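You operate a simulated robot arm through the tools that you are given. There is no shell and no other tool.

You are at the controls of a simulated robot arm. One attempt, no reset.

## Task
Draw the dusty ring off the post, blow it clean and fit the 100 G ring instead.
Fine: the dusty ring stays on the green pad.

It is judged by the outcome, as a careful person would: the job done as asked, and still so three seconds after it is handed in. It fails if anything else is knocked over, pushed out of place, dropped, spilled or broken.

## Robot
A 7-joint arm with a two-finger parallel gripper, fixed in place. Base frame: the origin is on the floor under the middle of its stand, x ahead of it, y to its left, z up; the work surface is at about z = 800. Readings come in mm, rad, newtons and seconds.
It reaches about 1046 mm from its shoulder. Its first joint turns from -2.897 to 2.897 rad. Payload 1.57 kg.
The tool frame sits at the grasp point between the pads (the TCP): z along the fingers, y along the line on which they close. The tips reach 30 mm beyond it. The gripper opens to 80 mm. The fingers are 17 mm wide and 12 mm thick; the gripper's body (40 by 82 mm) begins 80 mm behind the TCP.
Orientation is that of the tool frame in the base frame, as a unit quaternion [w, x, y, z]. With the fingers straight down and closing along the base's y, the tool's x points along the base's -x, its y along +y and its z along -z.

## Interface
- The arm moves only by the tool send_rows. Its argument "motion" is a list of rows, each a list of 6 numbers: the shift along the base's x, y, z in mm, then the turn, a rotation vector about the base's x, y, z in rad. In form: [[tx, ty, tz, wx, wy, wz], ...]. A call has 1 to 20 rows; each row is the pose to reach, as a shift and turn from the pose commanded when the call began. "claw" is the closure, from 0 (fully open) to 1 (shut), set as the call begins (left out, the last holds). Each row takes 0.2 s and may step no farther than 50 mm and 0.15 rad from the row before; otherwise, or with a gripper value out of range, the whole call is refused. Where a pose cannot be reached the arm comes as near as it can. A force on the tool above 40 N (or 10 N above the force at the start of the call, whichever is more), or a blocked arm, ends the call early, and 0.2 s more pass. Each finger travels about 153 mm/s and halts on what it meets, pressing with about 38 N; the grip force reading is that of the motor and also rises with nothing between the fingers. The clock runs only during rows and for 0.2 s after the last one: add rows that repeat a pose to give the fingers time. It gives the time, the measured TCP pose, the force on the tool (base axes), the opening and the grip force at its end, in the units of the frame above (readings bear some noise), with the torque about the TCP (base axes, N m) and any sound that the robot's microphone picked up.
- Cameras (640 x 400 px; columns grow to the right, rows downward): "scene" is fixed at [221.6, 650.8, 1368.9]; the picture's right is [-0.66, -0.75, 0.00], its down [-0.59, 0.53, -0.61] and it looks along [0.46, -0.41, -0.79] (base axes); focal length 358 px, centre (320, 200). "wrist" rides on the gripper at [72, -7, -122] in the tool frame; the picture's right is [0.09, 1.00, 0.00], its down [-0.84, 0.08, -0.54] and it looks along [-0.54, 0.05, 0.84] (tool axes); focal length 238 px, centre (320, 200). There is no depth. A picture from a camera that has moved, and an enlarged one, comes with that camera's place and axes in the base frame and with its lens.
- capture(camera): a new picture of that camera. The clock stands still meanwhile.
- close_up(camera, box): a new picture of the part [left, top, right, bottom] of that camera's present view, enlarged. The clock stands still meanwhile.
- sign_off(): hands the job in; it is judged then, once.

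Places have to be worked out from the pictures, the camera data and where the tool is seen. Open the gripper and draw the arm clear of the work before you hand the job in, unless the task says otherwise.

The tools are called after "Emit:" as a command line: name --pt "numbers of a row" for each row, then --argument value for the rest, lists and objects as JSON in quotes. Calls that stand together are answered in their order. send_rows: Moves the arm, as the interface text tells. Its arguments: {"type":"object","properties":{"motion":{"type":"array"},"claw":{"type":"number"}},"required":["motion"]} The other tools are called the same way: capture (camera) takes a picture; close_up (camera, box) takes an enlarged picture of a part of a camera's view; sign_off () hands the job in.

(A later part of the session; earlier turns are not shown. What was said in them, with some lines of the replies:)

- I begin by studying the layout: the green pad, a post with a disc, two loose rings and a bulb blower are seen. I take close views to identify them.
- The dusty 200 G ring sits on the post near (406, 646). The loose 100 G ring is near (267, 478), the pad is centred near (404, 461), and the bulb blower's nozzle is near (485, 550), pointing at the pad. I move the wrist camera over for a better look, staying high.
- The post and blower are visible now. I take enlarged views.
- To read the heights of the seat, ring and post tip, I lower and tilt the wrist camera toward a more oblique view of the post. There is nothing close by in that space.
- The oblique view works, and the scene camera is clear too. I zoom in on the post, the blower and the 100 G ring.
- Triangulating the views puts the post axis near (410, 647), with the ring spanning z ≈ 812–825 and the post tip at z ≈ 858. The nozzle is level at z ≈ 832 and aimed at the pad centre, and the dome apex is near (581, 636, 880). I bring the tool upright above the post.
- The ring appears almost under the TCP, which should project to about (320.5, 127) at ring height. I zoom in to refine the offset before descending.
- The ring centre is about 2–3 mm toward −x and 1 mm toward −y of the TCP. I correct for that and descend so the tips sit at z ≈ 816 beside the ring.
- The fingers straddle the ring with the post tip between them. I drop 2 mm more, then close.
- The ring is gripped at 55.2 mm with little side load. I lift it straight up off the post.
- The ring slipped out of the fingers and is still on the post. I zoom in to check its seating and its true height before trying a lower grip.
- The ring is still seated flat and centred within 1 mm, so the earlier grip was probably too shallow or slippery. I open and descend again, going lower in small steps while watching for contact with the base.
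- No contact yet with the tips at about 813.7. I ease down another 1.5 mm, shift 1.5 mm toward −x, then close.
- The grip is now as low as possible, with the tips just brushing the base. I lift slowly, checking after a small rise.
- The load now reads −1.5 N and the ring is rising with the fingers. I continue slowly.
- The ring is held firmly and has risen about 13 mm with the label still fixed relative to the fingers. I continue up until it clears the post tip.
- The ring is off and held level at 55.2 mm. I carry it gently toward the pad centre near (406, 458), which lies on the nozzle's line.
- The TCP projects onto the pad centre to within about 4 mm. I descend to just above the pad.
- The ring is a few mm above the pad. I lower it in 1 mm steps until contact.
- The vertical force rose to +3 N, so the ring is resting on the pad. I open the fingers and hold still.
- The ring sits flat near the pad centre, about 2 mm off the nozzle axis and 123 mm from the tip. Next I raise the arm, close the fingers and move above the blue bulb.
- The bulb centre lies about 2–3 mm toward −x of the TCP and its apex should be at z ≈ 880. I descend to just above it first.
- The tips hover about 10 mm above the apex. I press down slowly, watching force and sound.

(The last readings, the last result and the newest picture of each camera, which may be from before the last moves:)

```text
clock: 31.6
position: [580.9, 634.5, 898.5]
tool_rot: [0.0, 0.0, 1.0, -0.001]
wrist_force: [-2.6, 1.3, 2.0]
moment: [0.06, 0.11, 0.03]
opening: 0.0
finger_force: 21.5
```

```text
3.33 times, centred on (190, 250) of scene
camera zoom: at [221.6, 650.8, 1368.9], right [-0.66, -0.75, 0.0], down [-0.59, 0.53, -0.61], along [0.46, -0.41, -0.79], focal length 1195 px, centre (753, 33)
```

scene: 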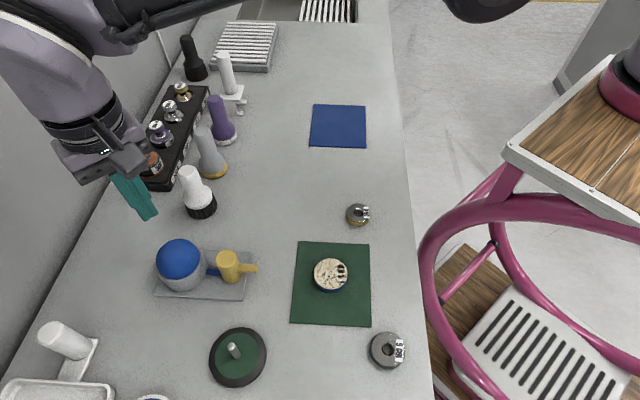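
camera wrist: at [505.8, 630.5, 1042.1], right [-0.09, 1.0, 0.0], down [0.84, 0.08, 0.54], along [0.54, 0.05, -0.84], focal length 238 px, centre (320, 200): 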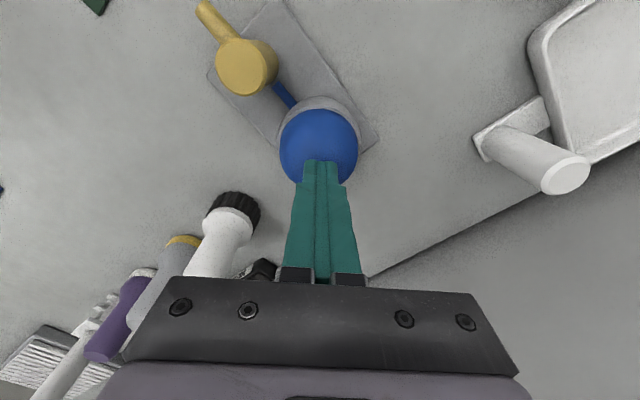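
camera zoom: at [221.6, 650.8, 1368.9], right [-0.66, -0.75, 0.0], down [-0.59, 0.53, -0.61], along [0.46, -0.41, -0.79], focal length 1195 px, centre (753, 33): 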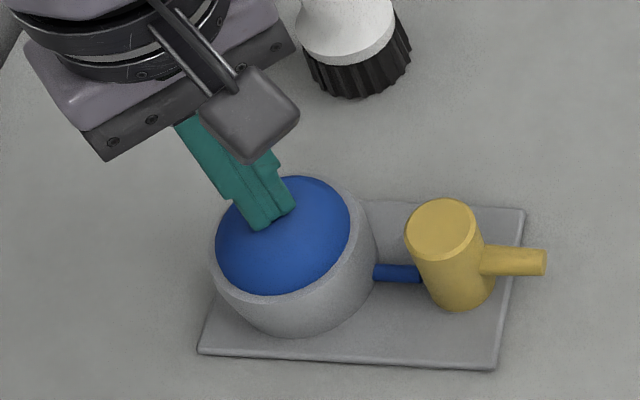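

The dome sinks easily (about 2 N) but no puff is heard with slow pressing. I press deeper and a little faster.

Emit:
send_rows --pt "-1 1 -5 0 0 0" --pt "-1 1 -10 0 0 0" --pt "-1 1 -14 0 0 0" --claw 1

Emit:
close_up --camera "scene" --box '[110, 190, 270, 310]'

Emit:
close_up --camera "scene" --box '[280, 210, 400, 330]'

```text
clock: 32.4
position: [579.7, 636.9, 887.5]
tool_rot: [0.001, 0.0, 1.0, 0.002]
wrist_force: [-3.1, -13.0, 25.2]
moment: [-0.38, 0.13, -0.05]
opening: 0.2
finger_force: 21.1
```

```text
3.33 times, centred on (190, 250) of scene
camera zoom: at [221.6, 650.8, 1368.9], right [-0.66, -0.75, 0.0], down [-0.59, 0.53, -0.61], along [0.46, -0.41, -0.79], focal length 1195 px, centre (753, 33)
```

zoom: 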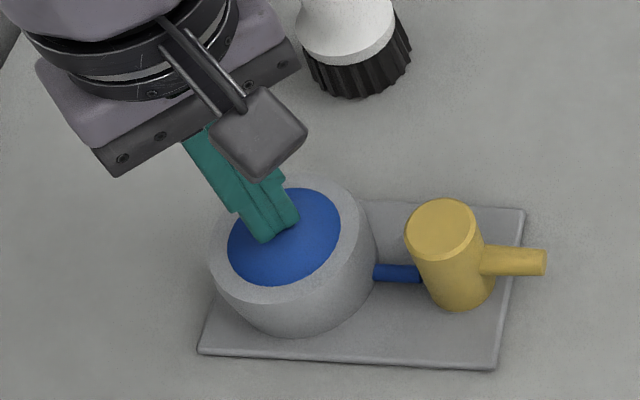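

```text
3.33 times, centred on (340, 270) of scene
camera zoom: at [221.6, 650.8, 1368.9], right [-0.66, -0.75, 0.0], down [-0.59, 0.53, -0.61], along [0.46, -0.41, -0.79], focal length 1195 px, centre (253, -33)
```

zoom: 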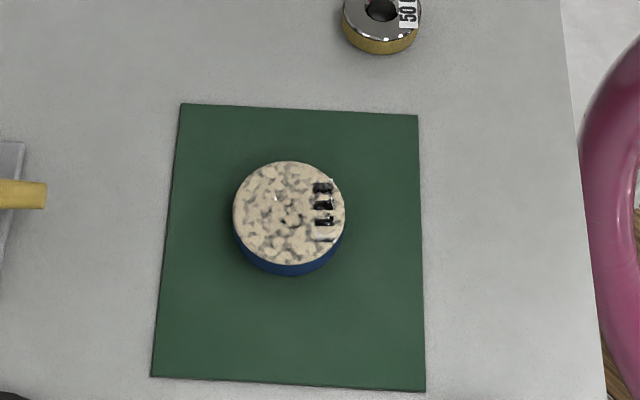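

The bulb bottomed out at 25 N with no sound. I zoom on the ring to see whether the slow puff had any effect, then let the bulb refill.

Emit:
close_up --camera "scene" --box '[310, 250, 355, 300]'

Emit:
send_rows --pt "1 -1 8 0 0 0" --pt "1 -1 16 0 0 0" --pt "1 -1 24 0 0 0" --pt "1 -1 28 0 0 0" --pt "1 -1 28 0 0 0" --pt "1 -1 28 0 0 0" --claw 1

Emit:
close_up --camera "scene" --box '[110, 190, 270, 310]'

Emit:
close_up --camera "scene" --box '[310, 250, 355, 300]'

```text
8.00 times, centred on (332, 275) of scene
camera zoom: at [221.6, 650.8, 1368.9], right [-0.66, -0.75, 0.0], down [-0.59, 0.53, -0.61], along [0.46, -0.41, -0.79], focal length 2868 px, centre (220, -400)
```

zoom: 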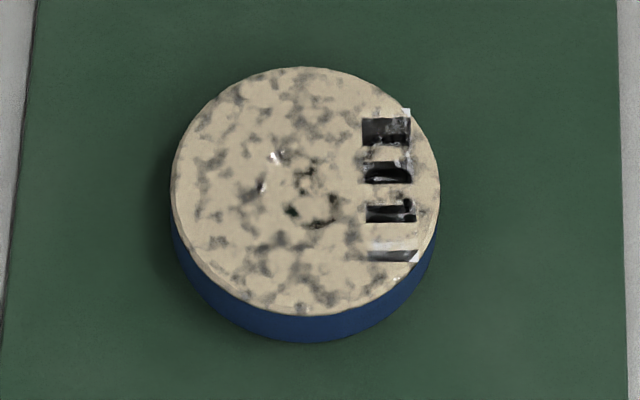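

```text
clock: 33.8
position: [580.1, 635.6, 913.2]
tool_rot: [0.001, 0.0, 1.0, -0.001]
wrist_force: [-0.3, -0.1, 0.0]
moment: [0.01, -0.01, -0.01]
opening: 0.0
finger_force: 21.0
```

```text
3.33 times, centred on (190, 250) of scene
camera zoom: at [221.6, 650.8, 1368.9], right [-0.66, -0.75, 0.0], down [-0.59, 0.53, -0.61], along [0.46, -0.41, -0.79], focal length 1195 px, centre (753, 33)
```

zoom: 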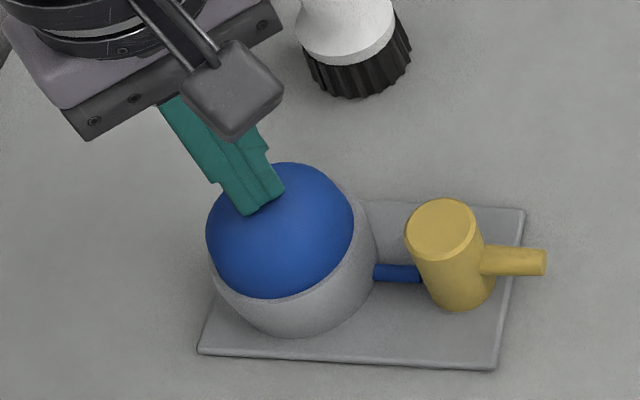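

```text
8.00 times, centred on (332, 275) of scene
camera zoom: at [221.6, 650.8, 1368.9], right [-0.66, -0.75, 0.0], down [-0.59, 0.53, -0.61], along [0.46, -0.41, -0.79], focal length 2868 px, centre (220, -400)
```

zoom: 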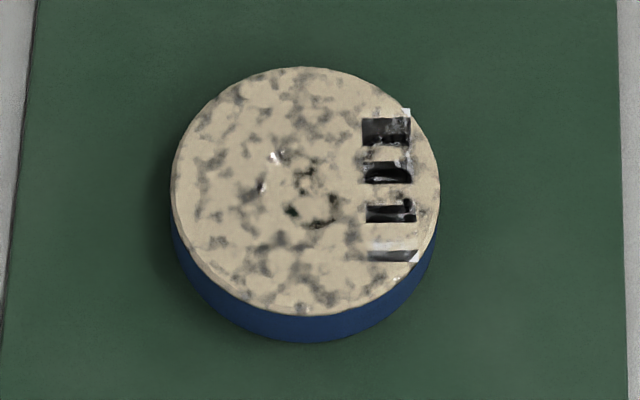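

The bulb springs back up fully. I now give it a quick press, about 22 mm in a single row, then release.

Emit:
send_rows --pt "0 0 -23 0 0 0" --pt "0 0 -23 0 0 0" --pt "0 0 -10 0 0 0" --pt "0 0 2 0 0 0" --pt "0 0 2 0 0 0" --claw 1

Emit:
close_up --camera "scene" --box '[310, 250, 355, 300]'

Emit:
close_up --camera "scene" --box '[110, 190, 270, 310]'

```text
clock: 35.0
position: [579.8, 635.3, 913.6]
tool_rot: [0.0, 0.0, 1.0, -0.001]
wrist_force: [0.2, -0.7, 0.3]
moment: [-0.02, -0.02, 0.03]
opening: 0.1
finger_force: 21.3
```

```text
8.00 times, centred on (332, 275) of scene
camera zoom: at [221.6, 650.8, 1368.9], right [-0.66, -0.75, 0.0], down [-0.59, 0.53, -0.61], along [0.46, -0.41, -0.79], focal length 2868 px, centre (220, -400)
```

zoom: 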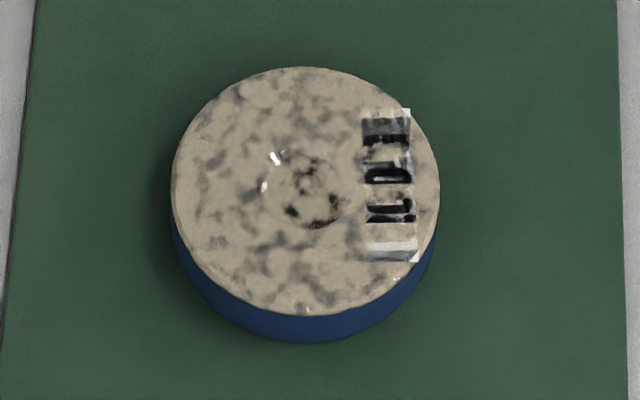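

```text
3.33 times, centred on (190, 250) of scene
camera zoom: at [221.6, 650.8, 1368.9], right [-0.66, -0.75, 0.0], down [-0.59, 0.53, -0.61], along [0.46, -0.41, -0.79], focal length 1195 px, centre (753, 33)
```

zoom: 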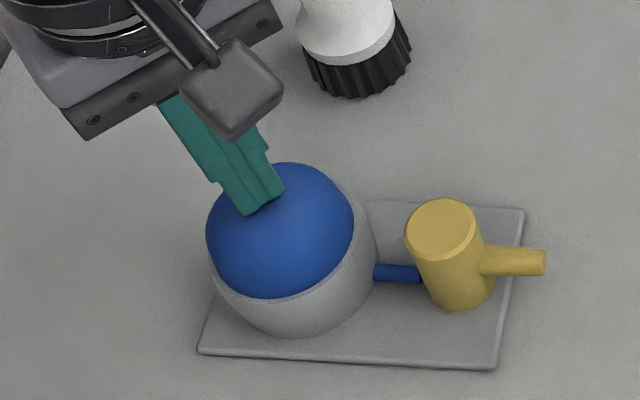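

The dust is visibly thinning and the label is clearer, so the blowing works. I pump several more times.

Emit:
send_rows --pt "0 0 -23 0 0 0" --pt "0 0 -23 0 0 0" --pt "0 0 2 0 0 0" --pt "0 0 2 0 0 0" --pt "0 0 -23 0 0 0" --pt "0 0 -23 0 0 0" --pt "0 0 2 0 0 0" --pt "0 0 2 0 0 0" --pt "0 0 -23 0 0 0" --pt "0 0 -23 0 0 0" --pt "0 0 2 0 0 0" --pt "0 0 2 0 0 0" --pt "0 0 -23 0 0 0" --pt "0 0 -23 0 0 0" --pt "0 0 2 0 0 0" --pt "0 0 2 0 0 0" --claw 1

Emit:
close_up --camera "scene" --box '[310, 250, 355, 300]'

Emit:
close_up --camera "scene" --box '[110, 190, 270, 310]'

```text
clock: 38.4
position: [582.1, 635.7, 916.0]
tool_rot: [0.0, 0.0, 1.0, 0.0]
wrist_force: [0.1, -0.5, 0.3]
moment: [0.02, -0.02, -0.01]
opening: 0.1
finger_force: 21.6
```

```text
8.00 times, centred on (332, 275) of scene
camera zoom: at [221.6, 650.8, 1368.9], right [-0.66, -0.75, 0.0], down [-0.59, 0.53, -0.61], along [0.46, -0.41, -0.79], focal length 2868 px, centre (220, -400)
```

zoom: 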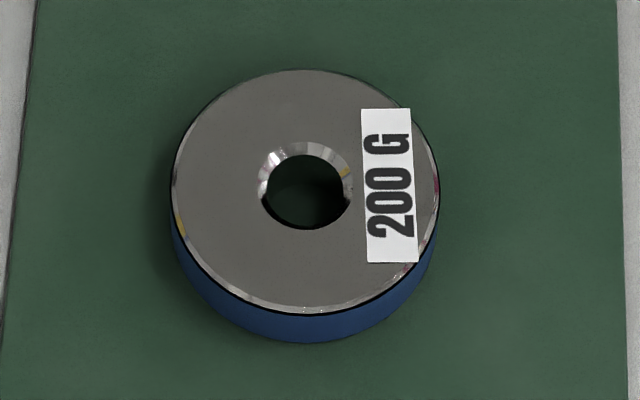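

```text
3.33 times, centred on (190, 250) of scene
camera zoom: at [221.6, 650.8, 1368.9], right [-0.66, -0.75, 0.0], down [-0.59, 0.53, -0.61], along [0.46, -0.41, -0.79], focal length 1195 px, centre (753, 33)
```

zoom: 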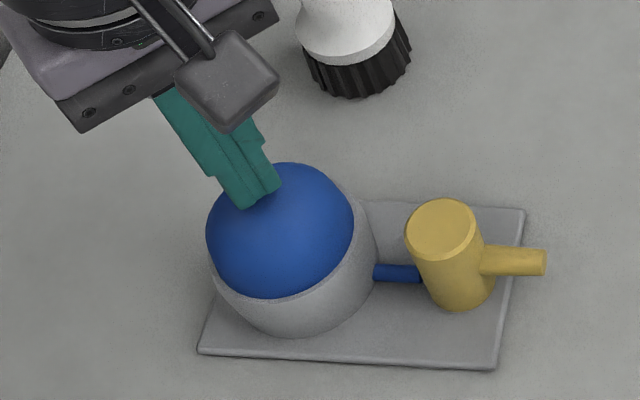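

The 200 G ring now looks bright and clean. I add two more pumps for certainty, then lift away from the bulb.

Emit:
send_rows --pt "0 0 -24 0 0 0" --pt "0 0 -24 0 0 0" --pt "0 0 0 0 0 0" --pt "0 0 0 0 0 0" --pt "0 0 -24 0 0 0" --pt "0 0 -24 0 0 0" --pt "0 0 0 0 0 0" --pt "0 0 25 0 0 0" --pt "0 0 60 0 0 0" --pt "0 0 95 0 0 0" --pt "0 0 95 0 0 0" --claw 1

Emit:
close_up --camera "scene" --box '[310, 250, 355, 300]'

Emit:
capture --camera "scene"

```text
clock: 40.8
position: [578.2, 634.2, 1013.1]
tool_rot: [0.0, 0.0, 1.0, 0.0]
wrist_force: [0.1, 0.1, -0.4]
moment: [0.03, 0.02, 0.01]
opening: 0.0
finger_force: 21.5
```

```text
8.00 times, centred on (332, 275) of scene
camera zoom: at [221.6, 650.8, 1368.9], right [-0.66, -0.75, 0.0], down [-0.59, 0.53, -0.61], along [0.46, -0.41, -0.79], focal length 2868 px, centre (220, -400)
```

zoom: 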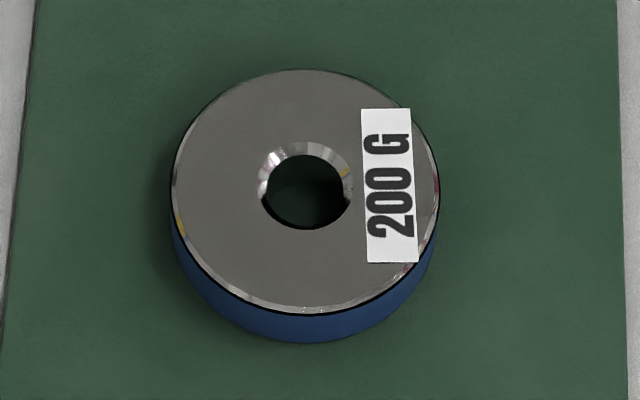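

```text
taken
```

scene: 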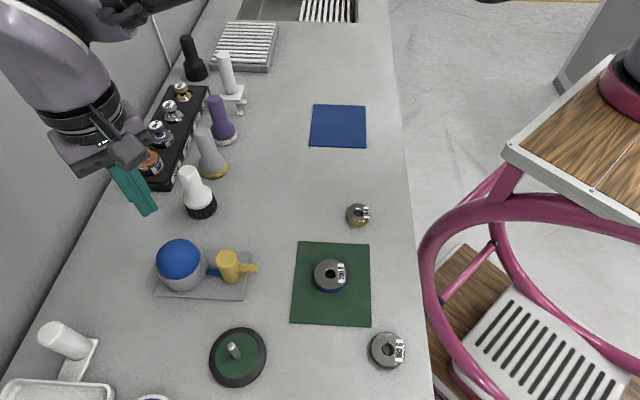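

The ring is clean and the bulb is back up. I travel high over to the 100 G ring near (265, 474) and open the gripper.

Emit:
send_rows --pt "-35 -18 0 0 0 0" --pt "-70 -36 0 0 0 0" --pt "-105 -54 0 0 0 0" --pt "-140 -72 0 0 0 0" --pt "-175 -90 0 0 0 0" --pt "-210 -108 0 0 0 0" --pt "-245 -126 -5 0 0 0" --pt "-280 -144 -25 0 0 0" --pt "-312 -160 -50 0 0 0" --pt "-312 -160 -50 0 0 0" --claw 0

Emit:
capture --camera "wrist"

Emit:
capture --camera "scene"

```text
clock: 43.0
position: [266.1, 477.8, 962.8]
tool_rot: [0.0, 0.0, 1.0, 0.0]
wrist_force: [0.2, -0.1, 0.8]
moment: [-0.01, -0.01, 0.06]
opening: 80.2
finger_force: 0.0
```

```text
taken
camera wrist: at [194.8, 470.9, 1084.5], right [-0.09, 1.0, 0.0], down [0.84, 0.08, 0.54], along [0.54, 0.05, -0.84], focal length 238 px, centre (320, 200)
```

wrist: 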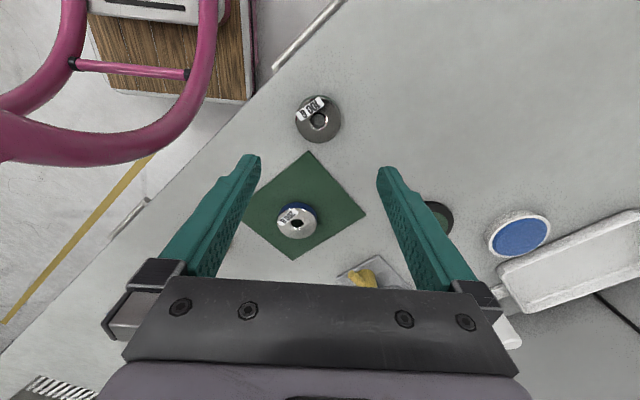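

```text
taken
```

scene: 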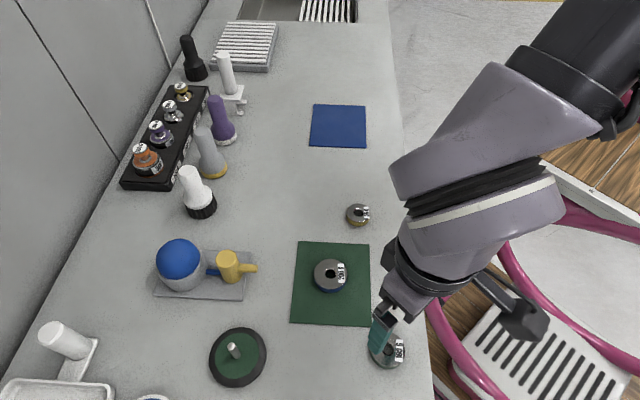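

The ring is in view nearly beneath the TCP. I zoom in to refine the offset.

Emit:
close_up --camera "wrist" --box '[280, 80, 360, 155]'

```text
5.33 times, centred on (320, 118) of wrist
camera zoom: at [194.8, 470.9, 1084.5], right [-0.09, 1.0, 0.0], down [0.84, 0.08, 0.54], along [0.54, 0.05, -0.84], focal length 1271 px, centre (320, 640)
```

zoom: 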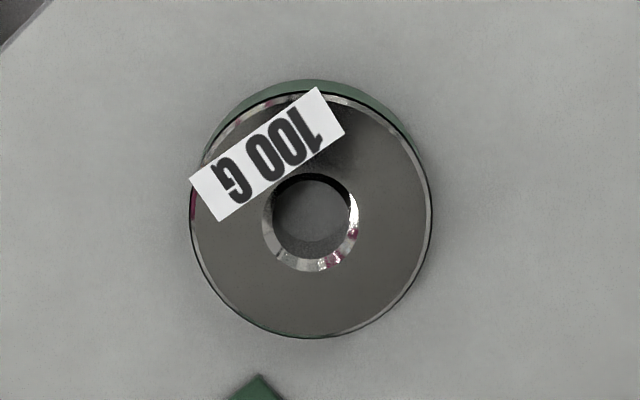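

The ring centre is about 1.5 mm toward −x and 2.5 mm toward −y from the TCP. I descend with that correction to just above the table.

Emit:
send_rows --pt "-1.5 -2.5 -35 0 0 0" --pt "-1.5 -2.5 -70 0 0 0" --pt "-1.5 -2.5 -100 0 0 0" --pt "-1.5 -2.5 -115 0 0 0" --pt "-1.5 -2.5 -123 0 0 0" --pt "-1.5 -2.5 -123 0 0 0" --claw 0

Emit:
close_up --camera "wrist" --box '[230, 90, 410, 230]'

```text
clock: 44.4
position: [263.9, 475.4, 838.9]
tool_rot: [0.001, 0.0, 1.0, 0.001]
wrist_force: [0.0, 0.6, 0.0]
moment: [0.04, 0.0, 0.03]
opening: 79.9
finger_force: 0.0
```

```text
2.86 times, centred on (320, 160) of wrist
camera zoom: at [193.9, 467.1, 961.6], right [-0.09, 1.0, 0.0], down [0.84, 0.08, 0.54], along [0.54, 0.05, -0.84], focal length 681 px, centre (320, 314)
```

zoom: 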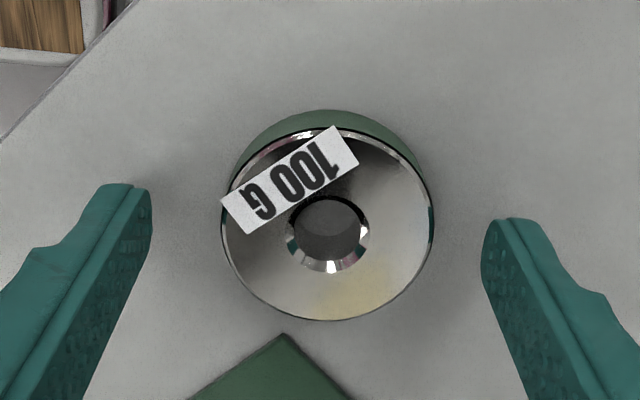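

The ring sits well centred between the fingers. I lower to z ≈ 832 in small steps and check the force.

Emit:
send_rows --pt "-0.5 1 -2 0 0 0" --pt "-0.5 1 -4 0 0 0" --pt "-0.5 1 -5.5 0 0 0" --pt "-0.5 1 -7 0 0 0" --claw 0

```text
clock: 45.4
position: [265.0, 475.7, 831.4]
tool_rot: [0.001, 0.001, 1.0, 0.0]
wrist_force: [-0.3, 0.6, 0.0]
moment: [0.01, 0.02, 0.01]
opening: 79.8
finger_force: 0.1
```

No contact with the table yet and the tips are at about 801.5. I close on the ring.

Emit:
send_rows --pt "0 0 0 0 0 0" --pt "0 0 0 0 0 0" --pt "0 0 0 0 0 0" --pt "0 0 0 0 0 0" --claw 1

Emit:
close_up --camera "wrist" --box '[230, 90, 410, 230]'

```text
clock: 46.4
position: [264.9, 474.2, 832.2]
tool_rot: [0.0, 0.0, 1.0, 0.0]
wrist_force: [0.5, 0.5, 1.5]
moment: [0.0, 0.04, 0.01]
opening: 48.8
finger_force: 38.2
```

```text
2.86 times, centred on (320, 160) of wrist
camera zoom: at [193.9, 467.7, 953.8], right [-0.09, 1.0, 0.0], down [0.84, 0.08, 0.54], along [0.54, 0.05, -0.84], focal length 681 px, centre (320, 314)
```

zoom: 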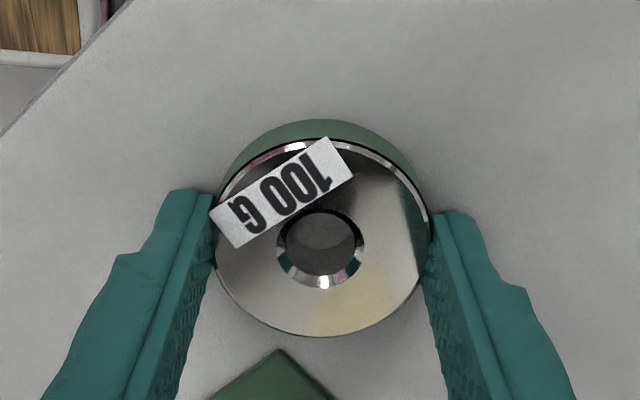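

The ring is gripped at 48.8 mm and well centred. I lift slowly and check the hold.

Emit:
send_rows --pt "0 0 1 0 0 0" --pt "0 0 3 0 0 0" --pt "0 0 5 0 0 0" --pt "0 0 8 0 0 0" --pt "0 0 12 0 0 0" --pt "0 0 16 0 0 0" --pt "0 0 16 0 0 0" --claw 1

Emit:
close_up --camera "wrist" --box '[230, 90, 410, 230]'

```text
clock: 48.0
position: [265.7, 473.8, 847.3]
tool_rot: [0.001, 0.0, 1.0, 0.0]
wrist_force: [-0.7, -0.5, -1.1]
moment: [0.02, 0.0, 0.01]
opening: 48.8
finger_force: 37.8
```

```text
2.86 times, centred on (320, 160) of wrist
camera zoom: at [194.1, 467.4, 970.0], right [-0.09, 1.0, 0.0], down [0.84, 0.08, 0.54], along [0.54, 0.05, -0.84], focal length 681 px, centre (320, 314)
```

zoom: 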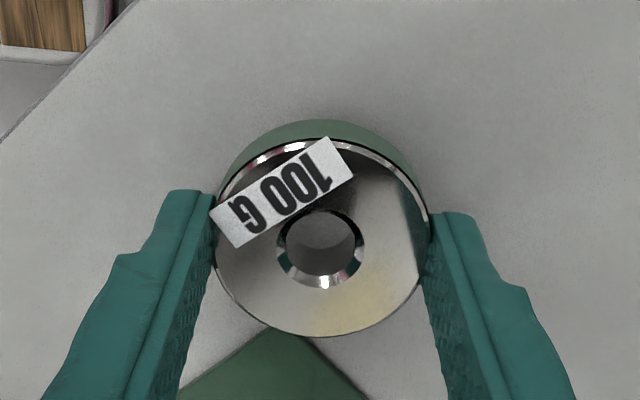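

The ring holds firmly with its label fixed relative to the fingers. I raise it to clear the post and carry it over gently.

Emit:
send_rows --pt "0 0 15 0 0 0" --pt "0 0 35 0 0 0" --pt "0 0 60 0 0 0" --pt "3 4 80 0 0 0" --pt "15 18 88 0 0 0" --pt "30 37 88 0 0 0" --pt "46 56 88 0 0 0" --pt "62 76 88 0 0 0" --pt "78 95 88 0 0 0" --pt "94 115 88 0 0 0" --pt "110 134 88 0 0 0" --pt "124 151 88 0 0 0" --pt "135 165 88 0 0 0" --pt "141 172.5 88 0 0 0" --pt "141 172.5 88 0 0 0" --pt "141 172.5 88 0 0 0" --claw 1

Emit:
capture --camera "wrist"

Emit:
close_up --camera "scene" --box '[170, 290, 290, 400]'

```text
clock: 51.4
position: [406.6, 646.4, 937.0]
tool_rot: [0.0, 0.0, 1.0, 0.0]
wrist_force: [-0.2, 0.0, -1.0]
moment: [-0.01, 0.02, 0.0]
opening: 48.7
finger_force: 38.1
```

```text
taken
camera wrist: at [334.5, 640.3, 1058.4], right [-0.09, 1.0, 0.0], down [0.84, 0.08, 0.54], along [0.54, 0.05, -0.84], focal length 238 px, centre (320, 200)
```

wrist: 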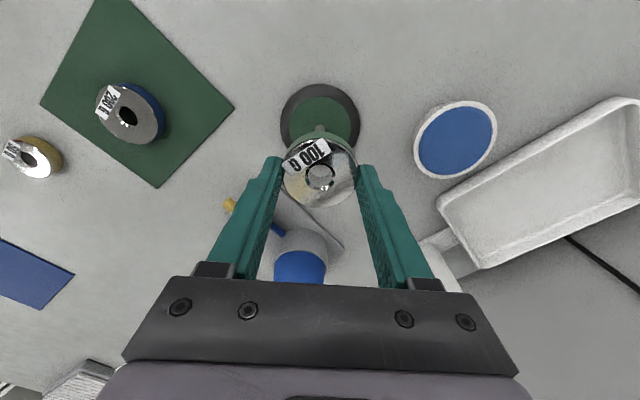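

```text
3.64 times, centred on (230, 345) of scene
camera zoom: at [221.6, 650.8, 1368.9], right [-0.66, -0.75, 0.0], down [-0.59, 0.53, -0.61], along [0.46, -0.41, -0.79], focal length 1304 px, centre (647, -327)
```

zoom: 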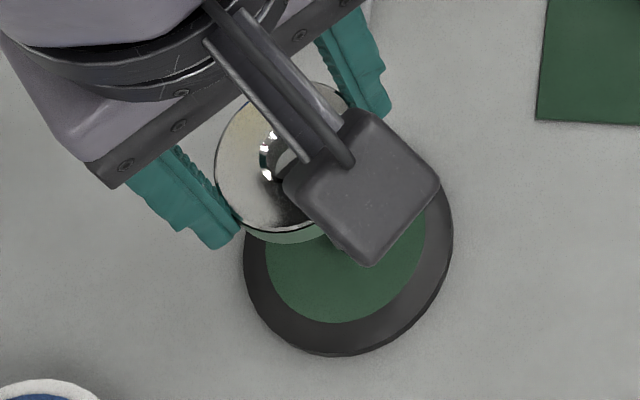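

I zoom into the wrist view to check lateral alignment of the held ring over the seat.

Emit:
close_up --camera "wrist" --box '[260, 75, 380, 215]'

```text
2.86 times, centred on (320, 145) of wrist
camera zoom: at [334.5, 640.3, 1058.4], right [-0.09, 1.0, 0.0], down [0.84, 0.08, 0.54], along [0.54, 0.05, -0.84], focal length 681 px, centre (320, 357)
```

zoom: 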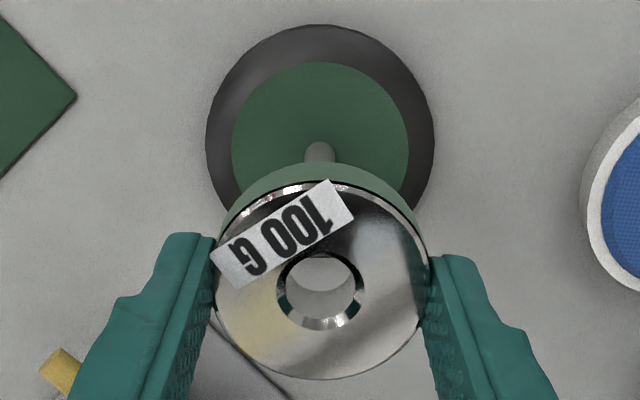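

Emit:
close_up --camera "wrist" --box '[300, 110, 340, 140]'

```text
13.33 times, centred on (320, 125) of wrist
camera zoom: at [334.5, 640.3, 1058.4], right [-0.09, 1.0, 0.0], down [0.84, 0.08, 0.54], along [0.54, 0.05, -0.84], focal length 3178 px, centre (320, 1200)
```

zoom: 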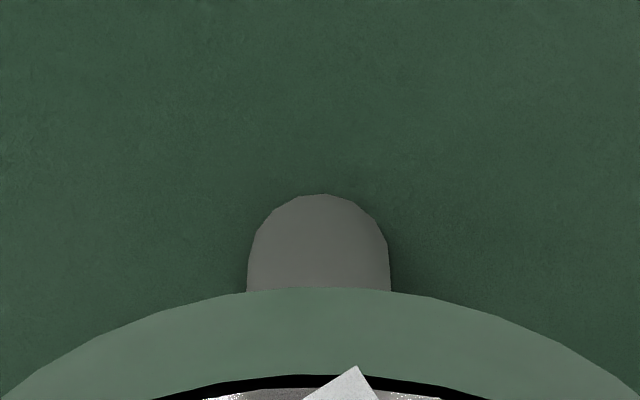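

The post sits about 1 mm toward +x of the TCP, with y aligned to within 0.5 mm. I correct x by 0.8 mm and lower the ring to just above the post tip.

Emit:
send_rows --pt "0.8 0 -10 0 0 0" --pt "0.8 0 -22 0 0 0" --pt "0.8 0 -32 0 0 0" --pt "0.8 0 -40 0 0 0" --pt "0.8 0 -40 0 0 0" --claw 1

Emit:
close_up --camera "wrist" --box '[260, 75, 380, 215]'

Emit:
close_up --camera "scene" --box '[195, 320, 275, 390]'

```text
clock: 52.6
position: [407.7, 645.3, 894.8]
tool_rot: [-0.001, 0.0, 1.0, 0.0]
wrist_force: [-0.2, 0.2, -0.7]
moment: [-0.01, -0.01, -0.03]
opening: 48.9
finger_force: 37.6
```

```text
2.86 times, centred on (320, 145) of wrist
camera zoom: at [335.8, 640.0, 1017.1], right [-0.09, 1.0, 0.0], down [0.84, 0.08, 0.54], along [0.54, 0.05, -0.84], focal length 681 px, centre (320, 357)
```

zoom: 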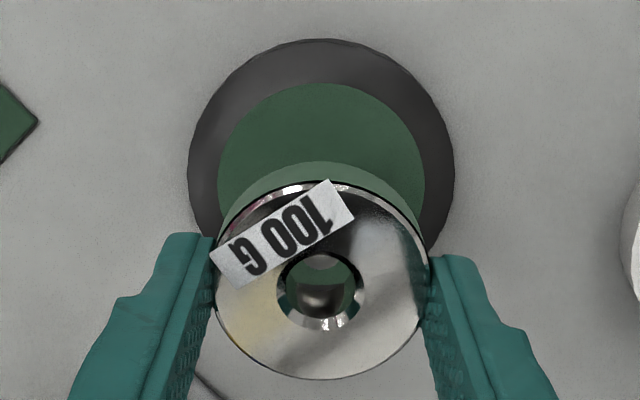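

```text
5.71 times, centred on (235, 355) of scene
camera zoom: at [221.6, 650.8, 1368.9], right [-0.66, -0.75, 0.0], down [-0.59, 0.53, -0.61], along [0.46, -0.41, -0.79], focal length 2049 px, centre (806, -686)
```

zoom: 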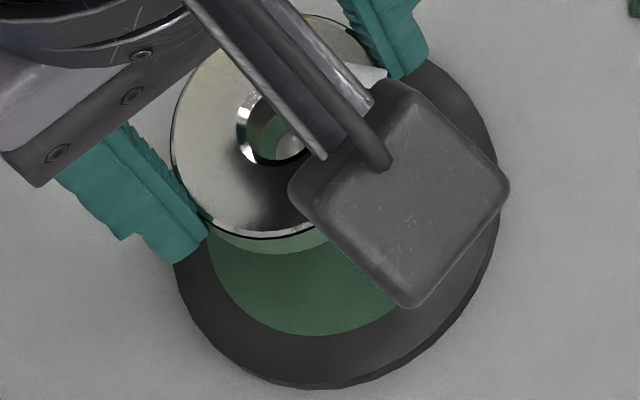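

The post tip is visible through the hole. I zoom in on it.

Emit:
close_up --camera "wrist" --box '[300, 155, 340, 200]'

Emit:
close_up --camera "scene" --box '[215, 325, 255, 355]'

```text
8.89 times, centred on (320, 178) of wrist
camera zoom: at [335.8, 640.0, 1017.1], right [-0.09, 1.0, 0.0], down [0.84, 0.08, 0.54], along [0.54, 0.05, -0.84], focal length 2119 px, centre (320, 400)
```

zoom: 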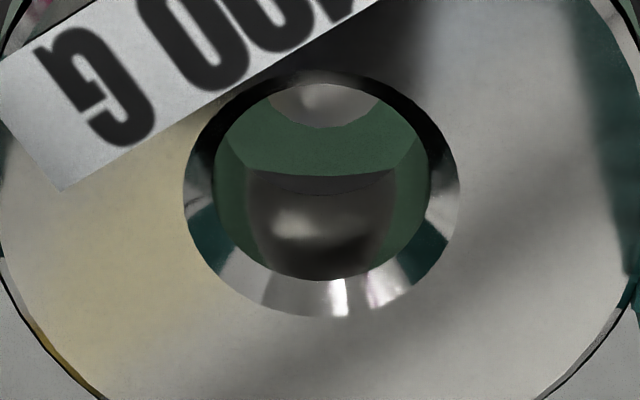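

```text
13.33 times, centred on (235, 340) of scene
camera zoom: at [221.6, 650.8, 1368.9], right [-0.66, -0.75, 0.0], down [-0.59, 0.53, -0.61], along [0.46, -0.41, -0.79], focal length 4780 px, centre (1453, -1667)
```

zoom: 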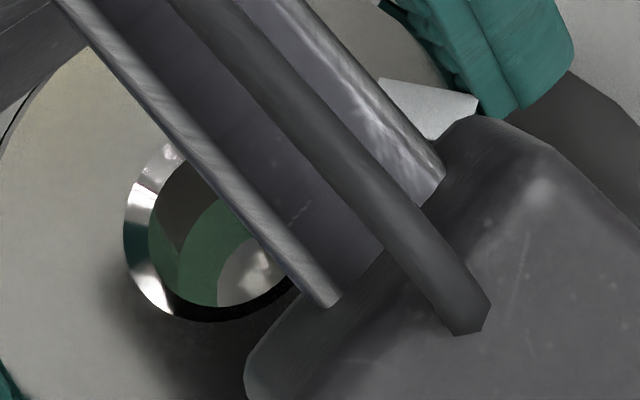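

The post tip and hole line up within about 1 mm. I lower the ring slowly over the tip and watch the force.

Emit:
send_rows --pt "0 0 -3 0 0 0" --pt "0 0 -6 0 0 0" --pt "0 0 -9 0 0 0" --pt "0 0 -12 0 0 0" --pt "0 0 -15 0 0 0" --pt "0 0 -18 0 0 0" --claw 1

Emit:
close_up --camera "wrist" --box '[260, 75, 380, 215]'

```text
clock: 54.0
position: [407.4, 647.7, 877.3]
tool_rot: [-0.001, 0.0, 1.0, 0.0]
wrist_force: [-0.2, 0.4, -1.2]
moment: [0.0, -0.03, 0.01]
opening: 48.8
finger_force: 38.1
```

```text
2.86 times, centred on (320, 145) of wrist
camera zoom: at [335.8, 639.5, 999.8], right [-0.09, 1.0, 0.0], down [0.84, 0.08, 0.54], along [0.54, 0.05, -0.84], focal length 681 px, centre (320, 357)
```

zoom: 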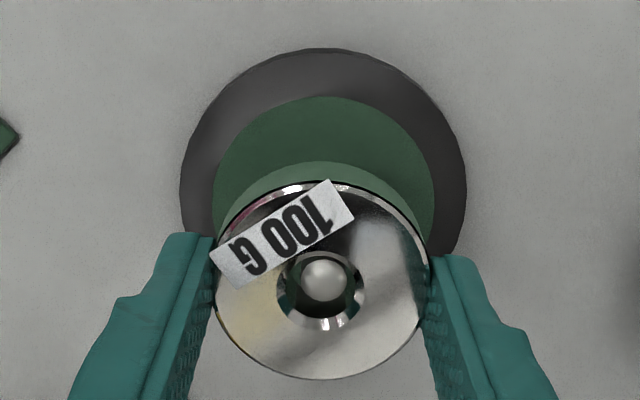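

The post tip has entered the hole with no side load. I continue down in steady steps toward the seat.

Emit:
send_rows --pt "0 0 -4 0 0 0" --pt "0 0 -8 0 0 0" --pt "0 0 -12 0 0 0" --pt "0 0 -16 0 0 0" --pt "0 0 -20 0 0 0" --pt "0 0 -24 0 0 0" --pt "0 0 -28 0 0 0" --claw 1

Emit:
close_up --camera "wrist" --box '[260, 75, 380, 215]'

```text
clock: 55.6
position: [407.1, 647.0, 849.1]
tool_rot: [0.0, 0.0, 1.0, 0.0]
wrist_force: [-0.2, -0.1, -0.1]
moment: [0.0, -0.05, -0.02]
opening: 48.8
finger_force: 37.9
```

```text
2.86 times, centred on (320, 145) of wrist
camera zoom: at [335.6, 640.3, 971.7], right [-0.09, 1.0, 0.0], down [0.84, 0.08, 0.54], along [0.54, 0.05, -0.84], focal length 681 px, centre (320, 357)
```

zoom: 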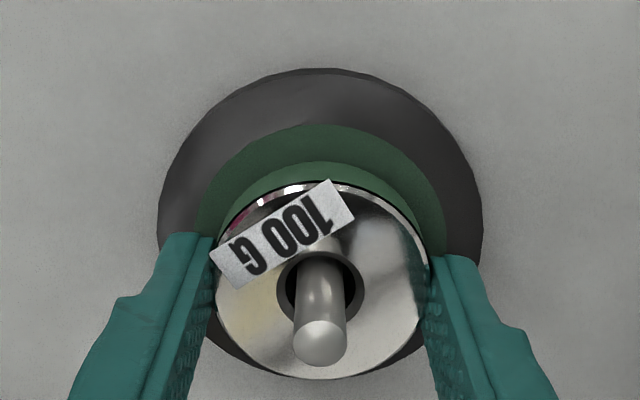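

The post stands cleanly through the hole. I make the final approach in 1 mm steps until the seat takes the load.

Emit:
send_rows --pt "0 0 -1 0 0 0" --pt "0 0 -2 0 0 0" --pt "0 0 -3 0 0 0" --pt "0 0 -4 0 0 0" --claw 1

```text
clock: 56.6
position: [408.4, 646.8, 845.4]
tool_rot: [0.0, 0.0, 1.0, 0.0]
wrist_force: [0.5, 0.6, -1.4]
moment: [0.02, 0.02, -0.01]
opening: 48.6
finger_force: 38.6
```

Emit:
send_rows --pt "0 0 -1 0 0 0" --pt "0 0 -2 0 0 0" --pt "0 0 -2 0 0 0" --claw 1

Emit:
close_up --camera "wrist" --box '[260, 75, 380, 215]'

```text
clock: 57.4
position: [407.9, 646.0, 844.2]
tool_rot: [-0.001, 0.0, 1.0, 0.0]
wrist_force: [0.0, 0.5, 2.1]
moment: [-0.06, 0.0, 0.0]
opening: 48.5
finger_force: 38.2
```

```text
2.86 times, centred on (320, 145) of wrist
camera zoom: at [336.2, 639.5, 965.9], right [-0.09, 1.0, 0.0], down [0.84, 0.08, 0.54], along [0.54, 0.05, -0.84], focal length 681 px, centre (320, 357)
```

zoom: 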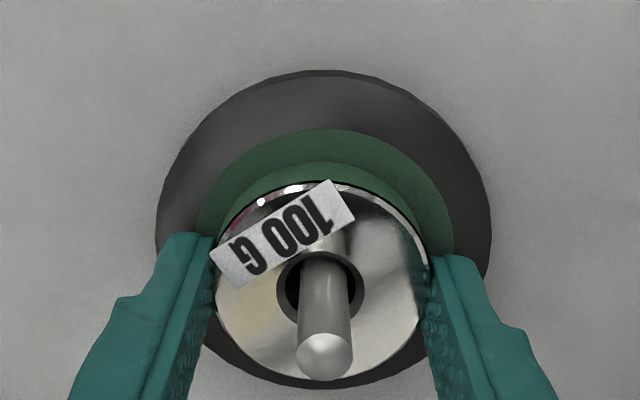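

The load turned to +2 N, so the ring has reached the seat. I open the fingers and hold.

Emit:
send_rows --pt "0 0 0 0 0 0" --pt "0 0 0 0 0 0" --pt "0 0 0 0 0 0" --pt "0 0 0 0 0 0" --claw 0

Emit:
close_up --camera "wrist" --box '[230, 75, 410, 215]'

```text
clock: 58.4
position: [407.2, 645.1, 843.5]
tool_rot: [0.0, 0.0, 1.0, 0.0]
wrist_force: [-0.2, -0.5, 0.3]
moment: [0.02, -0.02, 0.01]
opening: 80.2
finger_force: 0.1
```

```text
2.86 times, centred on (320, 145) of wrist
camera zoom: at [336.1, 639.4, 965.7], right [-0.09, 1.0, 0.0], down [0.84, 0.08, 0.54], along [0.54, 0.05, -0.84], focal length 681 px, centre (320, 357)
```

zoom: 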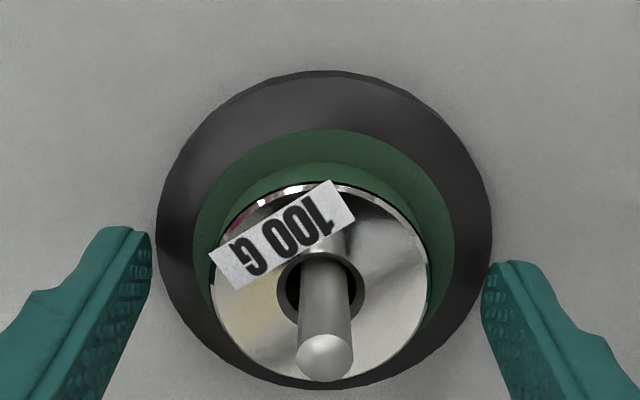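

The ring stays put with the fingers clear on both sides. I raise straight up, then check.

Emit:
send_rows --pt "0 0.5 10 0 0 0" --pt "0 0.5 30 0 0 0" --pt "0 0.5 60 0 0 0" --pt "0 0.5 100 0 0 0" --pt "0 0.5 140 0 0 0" --pt "0 0.5 180 0 0 0" --pt "0 0.5 210 0 0 0" --pt "0 0.5 210 0 0 0" --claw 0

Emit:
send_rows --pt "6 -35 0 0 0 0" --pt "12 -70 0 0 0 0" --pt "18 -105 0 0 0 0" --pt "24 -140 0 0 0 0" --pt "30 -175 0 0 0 0" --pt "36 -210 0 0 0 0" --pt "42 -245 0 0 0 0" --pt "47 -280 0 0 0 0" --pt "47 -280 0 0 0 0" --claw 0

Emit:
capture --camera "scene"

Emit:
close_up --camera "scene" --box '[195, 315, 285, 395]'

Emit:
close_up --camera "scene" --box '[280, 210, 400, 330]'

Emit:
capture --camera "wrist"

```text
clock: 60.2
position: [407.1, 647.0, 1052.2]
tool_rot: [0.0, 0.0, 1.0, 0.0]
wrist_force: [1.1, -0.7, 0.0]
moment: [-0.03, 0.01, 0.0]
opening: 79.9
finger_force: 0.1
```

```text
clock: 62.2
position: [453.6, 367.2, 1054.2]
tool_rot: [0.0, -0.001, 1.0, 0.0]
wrist_force: [-0.6, -0.4, 0.0]
moment: [0.0, 0.01, 0.0]
opening: 79.9
finger_force: 0.0
```

```text
taken
```

scene: 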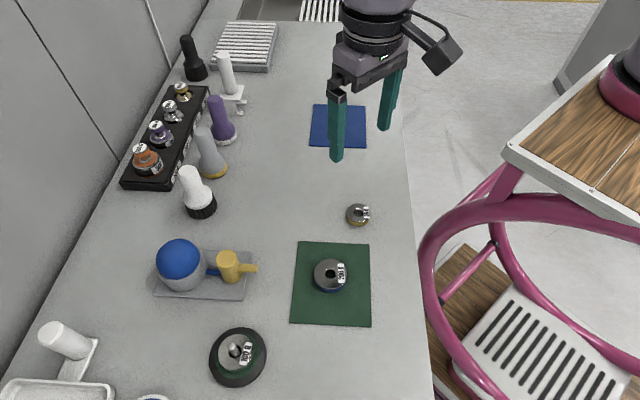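

```text
5.00 times, centred on (240, 355) of scene
camera zoom: at [221.6, 650.8, 1368.9], right [-0.66, -0.75, 0.0], down [-0.59, 0.53, -0.61], along [0.46, -0.41, -0.79], focal length 1793 px, centre (720, -575)
```

zoom: 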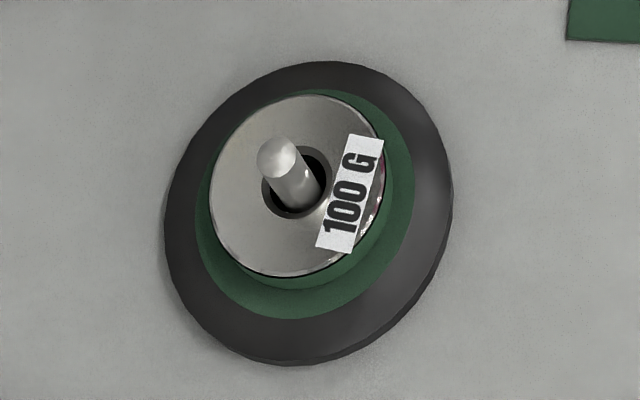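

```text
3.33 times, centred on (340, 270) of scene
camera zoom: at [221.6, 650.8, 1368.9], right [-0.66, -0.75, 0.0], down [-0.59, 0.53, -0.61], along [0.46, -0.41, -0.79], focal length 1195 px, centre (253, -33)
```

zoom: 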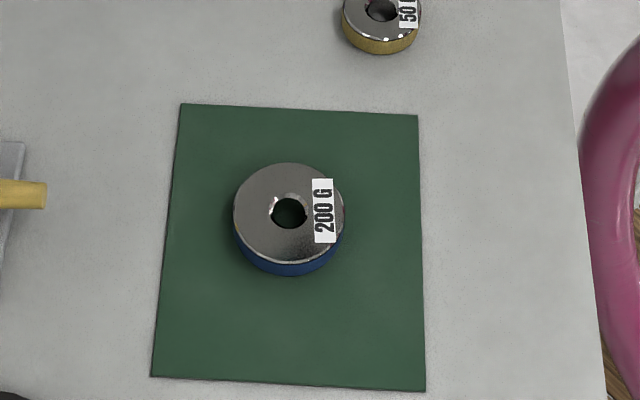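

```text
taken
camera wrist: at [383.1, 360.5, 1176.1], right [-0.09, 1.0, 0.0], down [0.84, 0.08, 0.54], along [0.54, 0.05, -0.84], focal length 238 px, centre (320, 200)
```

wrist: 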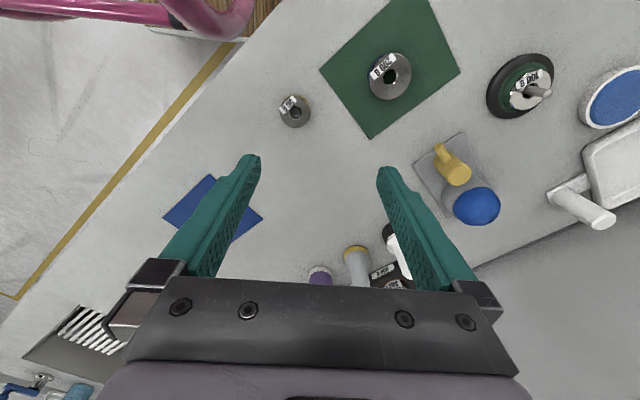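

The 200 G ring lies clean on the pad, the 100 G ring is on the post, and nothing else appears disturbed. I take one last close look at the seating from the other side.

Emit:
close_up --camera "wrist" --box '[475, 40, 565, 130]'

Emit:
close_up --camera "wrist" --box '[350, 30, 430, 110]'

```text
4.44 times, centred on (520, 85) of wrist
camera zoom: at [383.1, 360.5, 1176.1], right [-0.09, 1.0, 0.0], down [0.84, 0.08, 0.54], along [0.54, 0.05, -0.84], focal length 1059 px, centre (-569, 711)
```

zoom: 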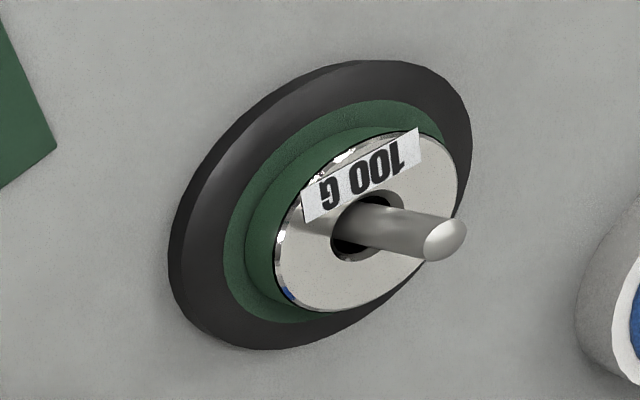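

```text
5.00 times, centred on (390, 70) of wrist
camera zoom: at [383.1, 360.5, 1176.1], right [-0.09, 1.0, 0.0], down [0.84, 0.08, 0.54], along [0.54, 0.05, -0.84], focal length 1192 px, centre (-30, 850)
```

zoom: 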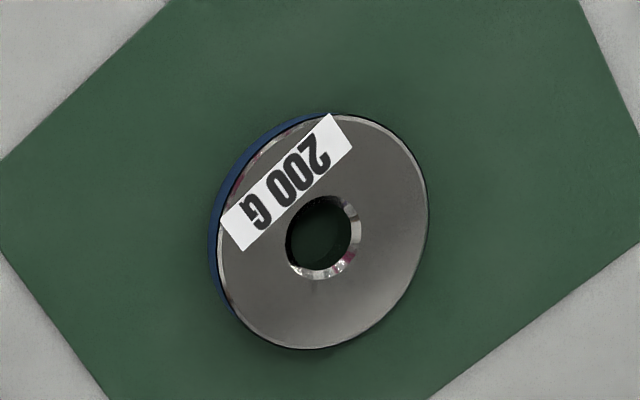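

The 100 G ring is seated flat on the post and the 200 G ring is clean on the pad. The gripper is open and well clear, so I hand the job in.

Emit:
sign_off

```text
The job is handed in.
```

The job is done and handed in. The 200 G ring is off the post, blown clean and resting near the centre of the green pad. The 100 G ring now sits flat on the post in its place.

- **First grip:** it slipped off the dusty ring, which stayed seated on the post. A lower grip and a slow lift brought it off.
- **Blowing:** I pressed the blue bulb eight times. The ring looked fully clean after the sixth press, and the last two were for certainty.
- **End state:** in the final pictures nothing else appears moved or knocked over. The gripper is open and clear of the work.
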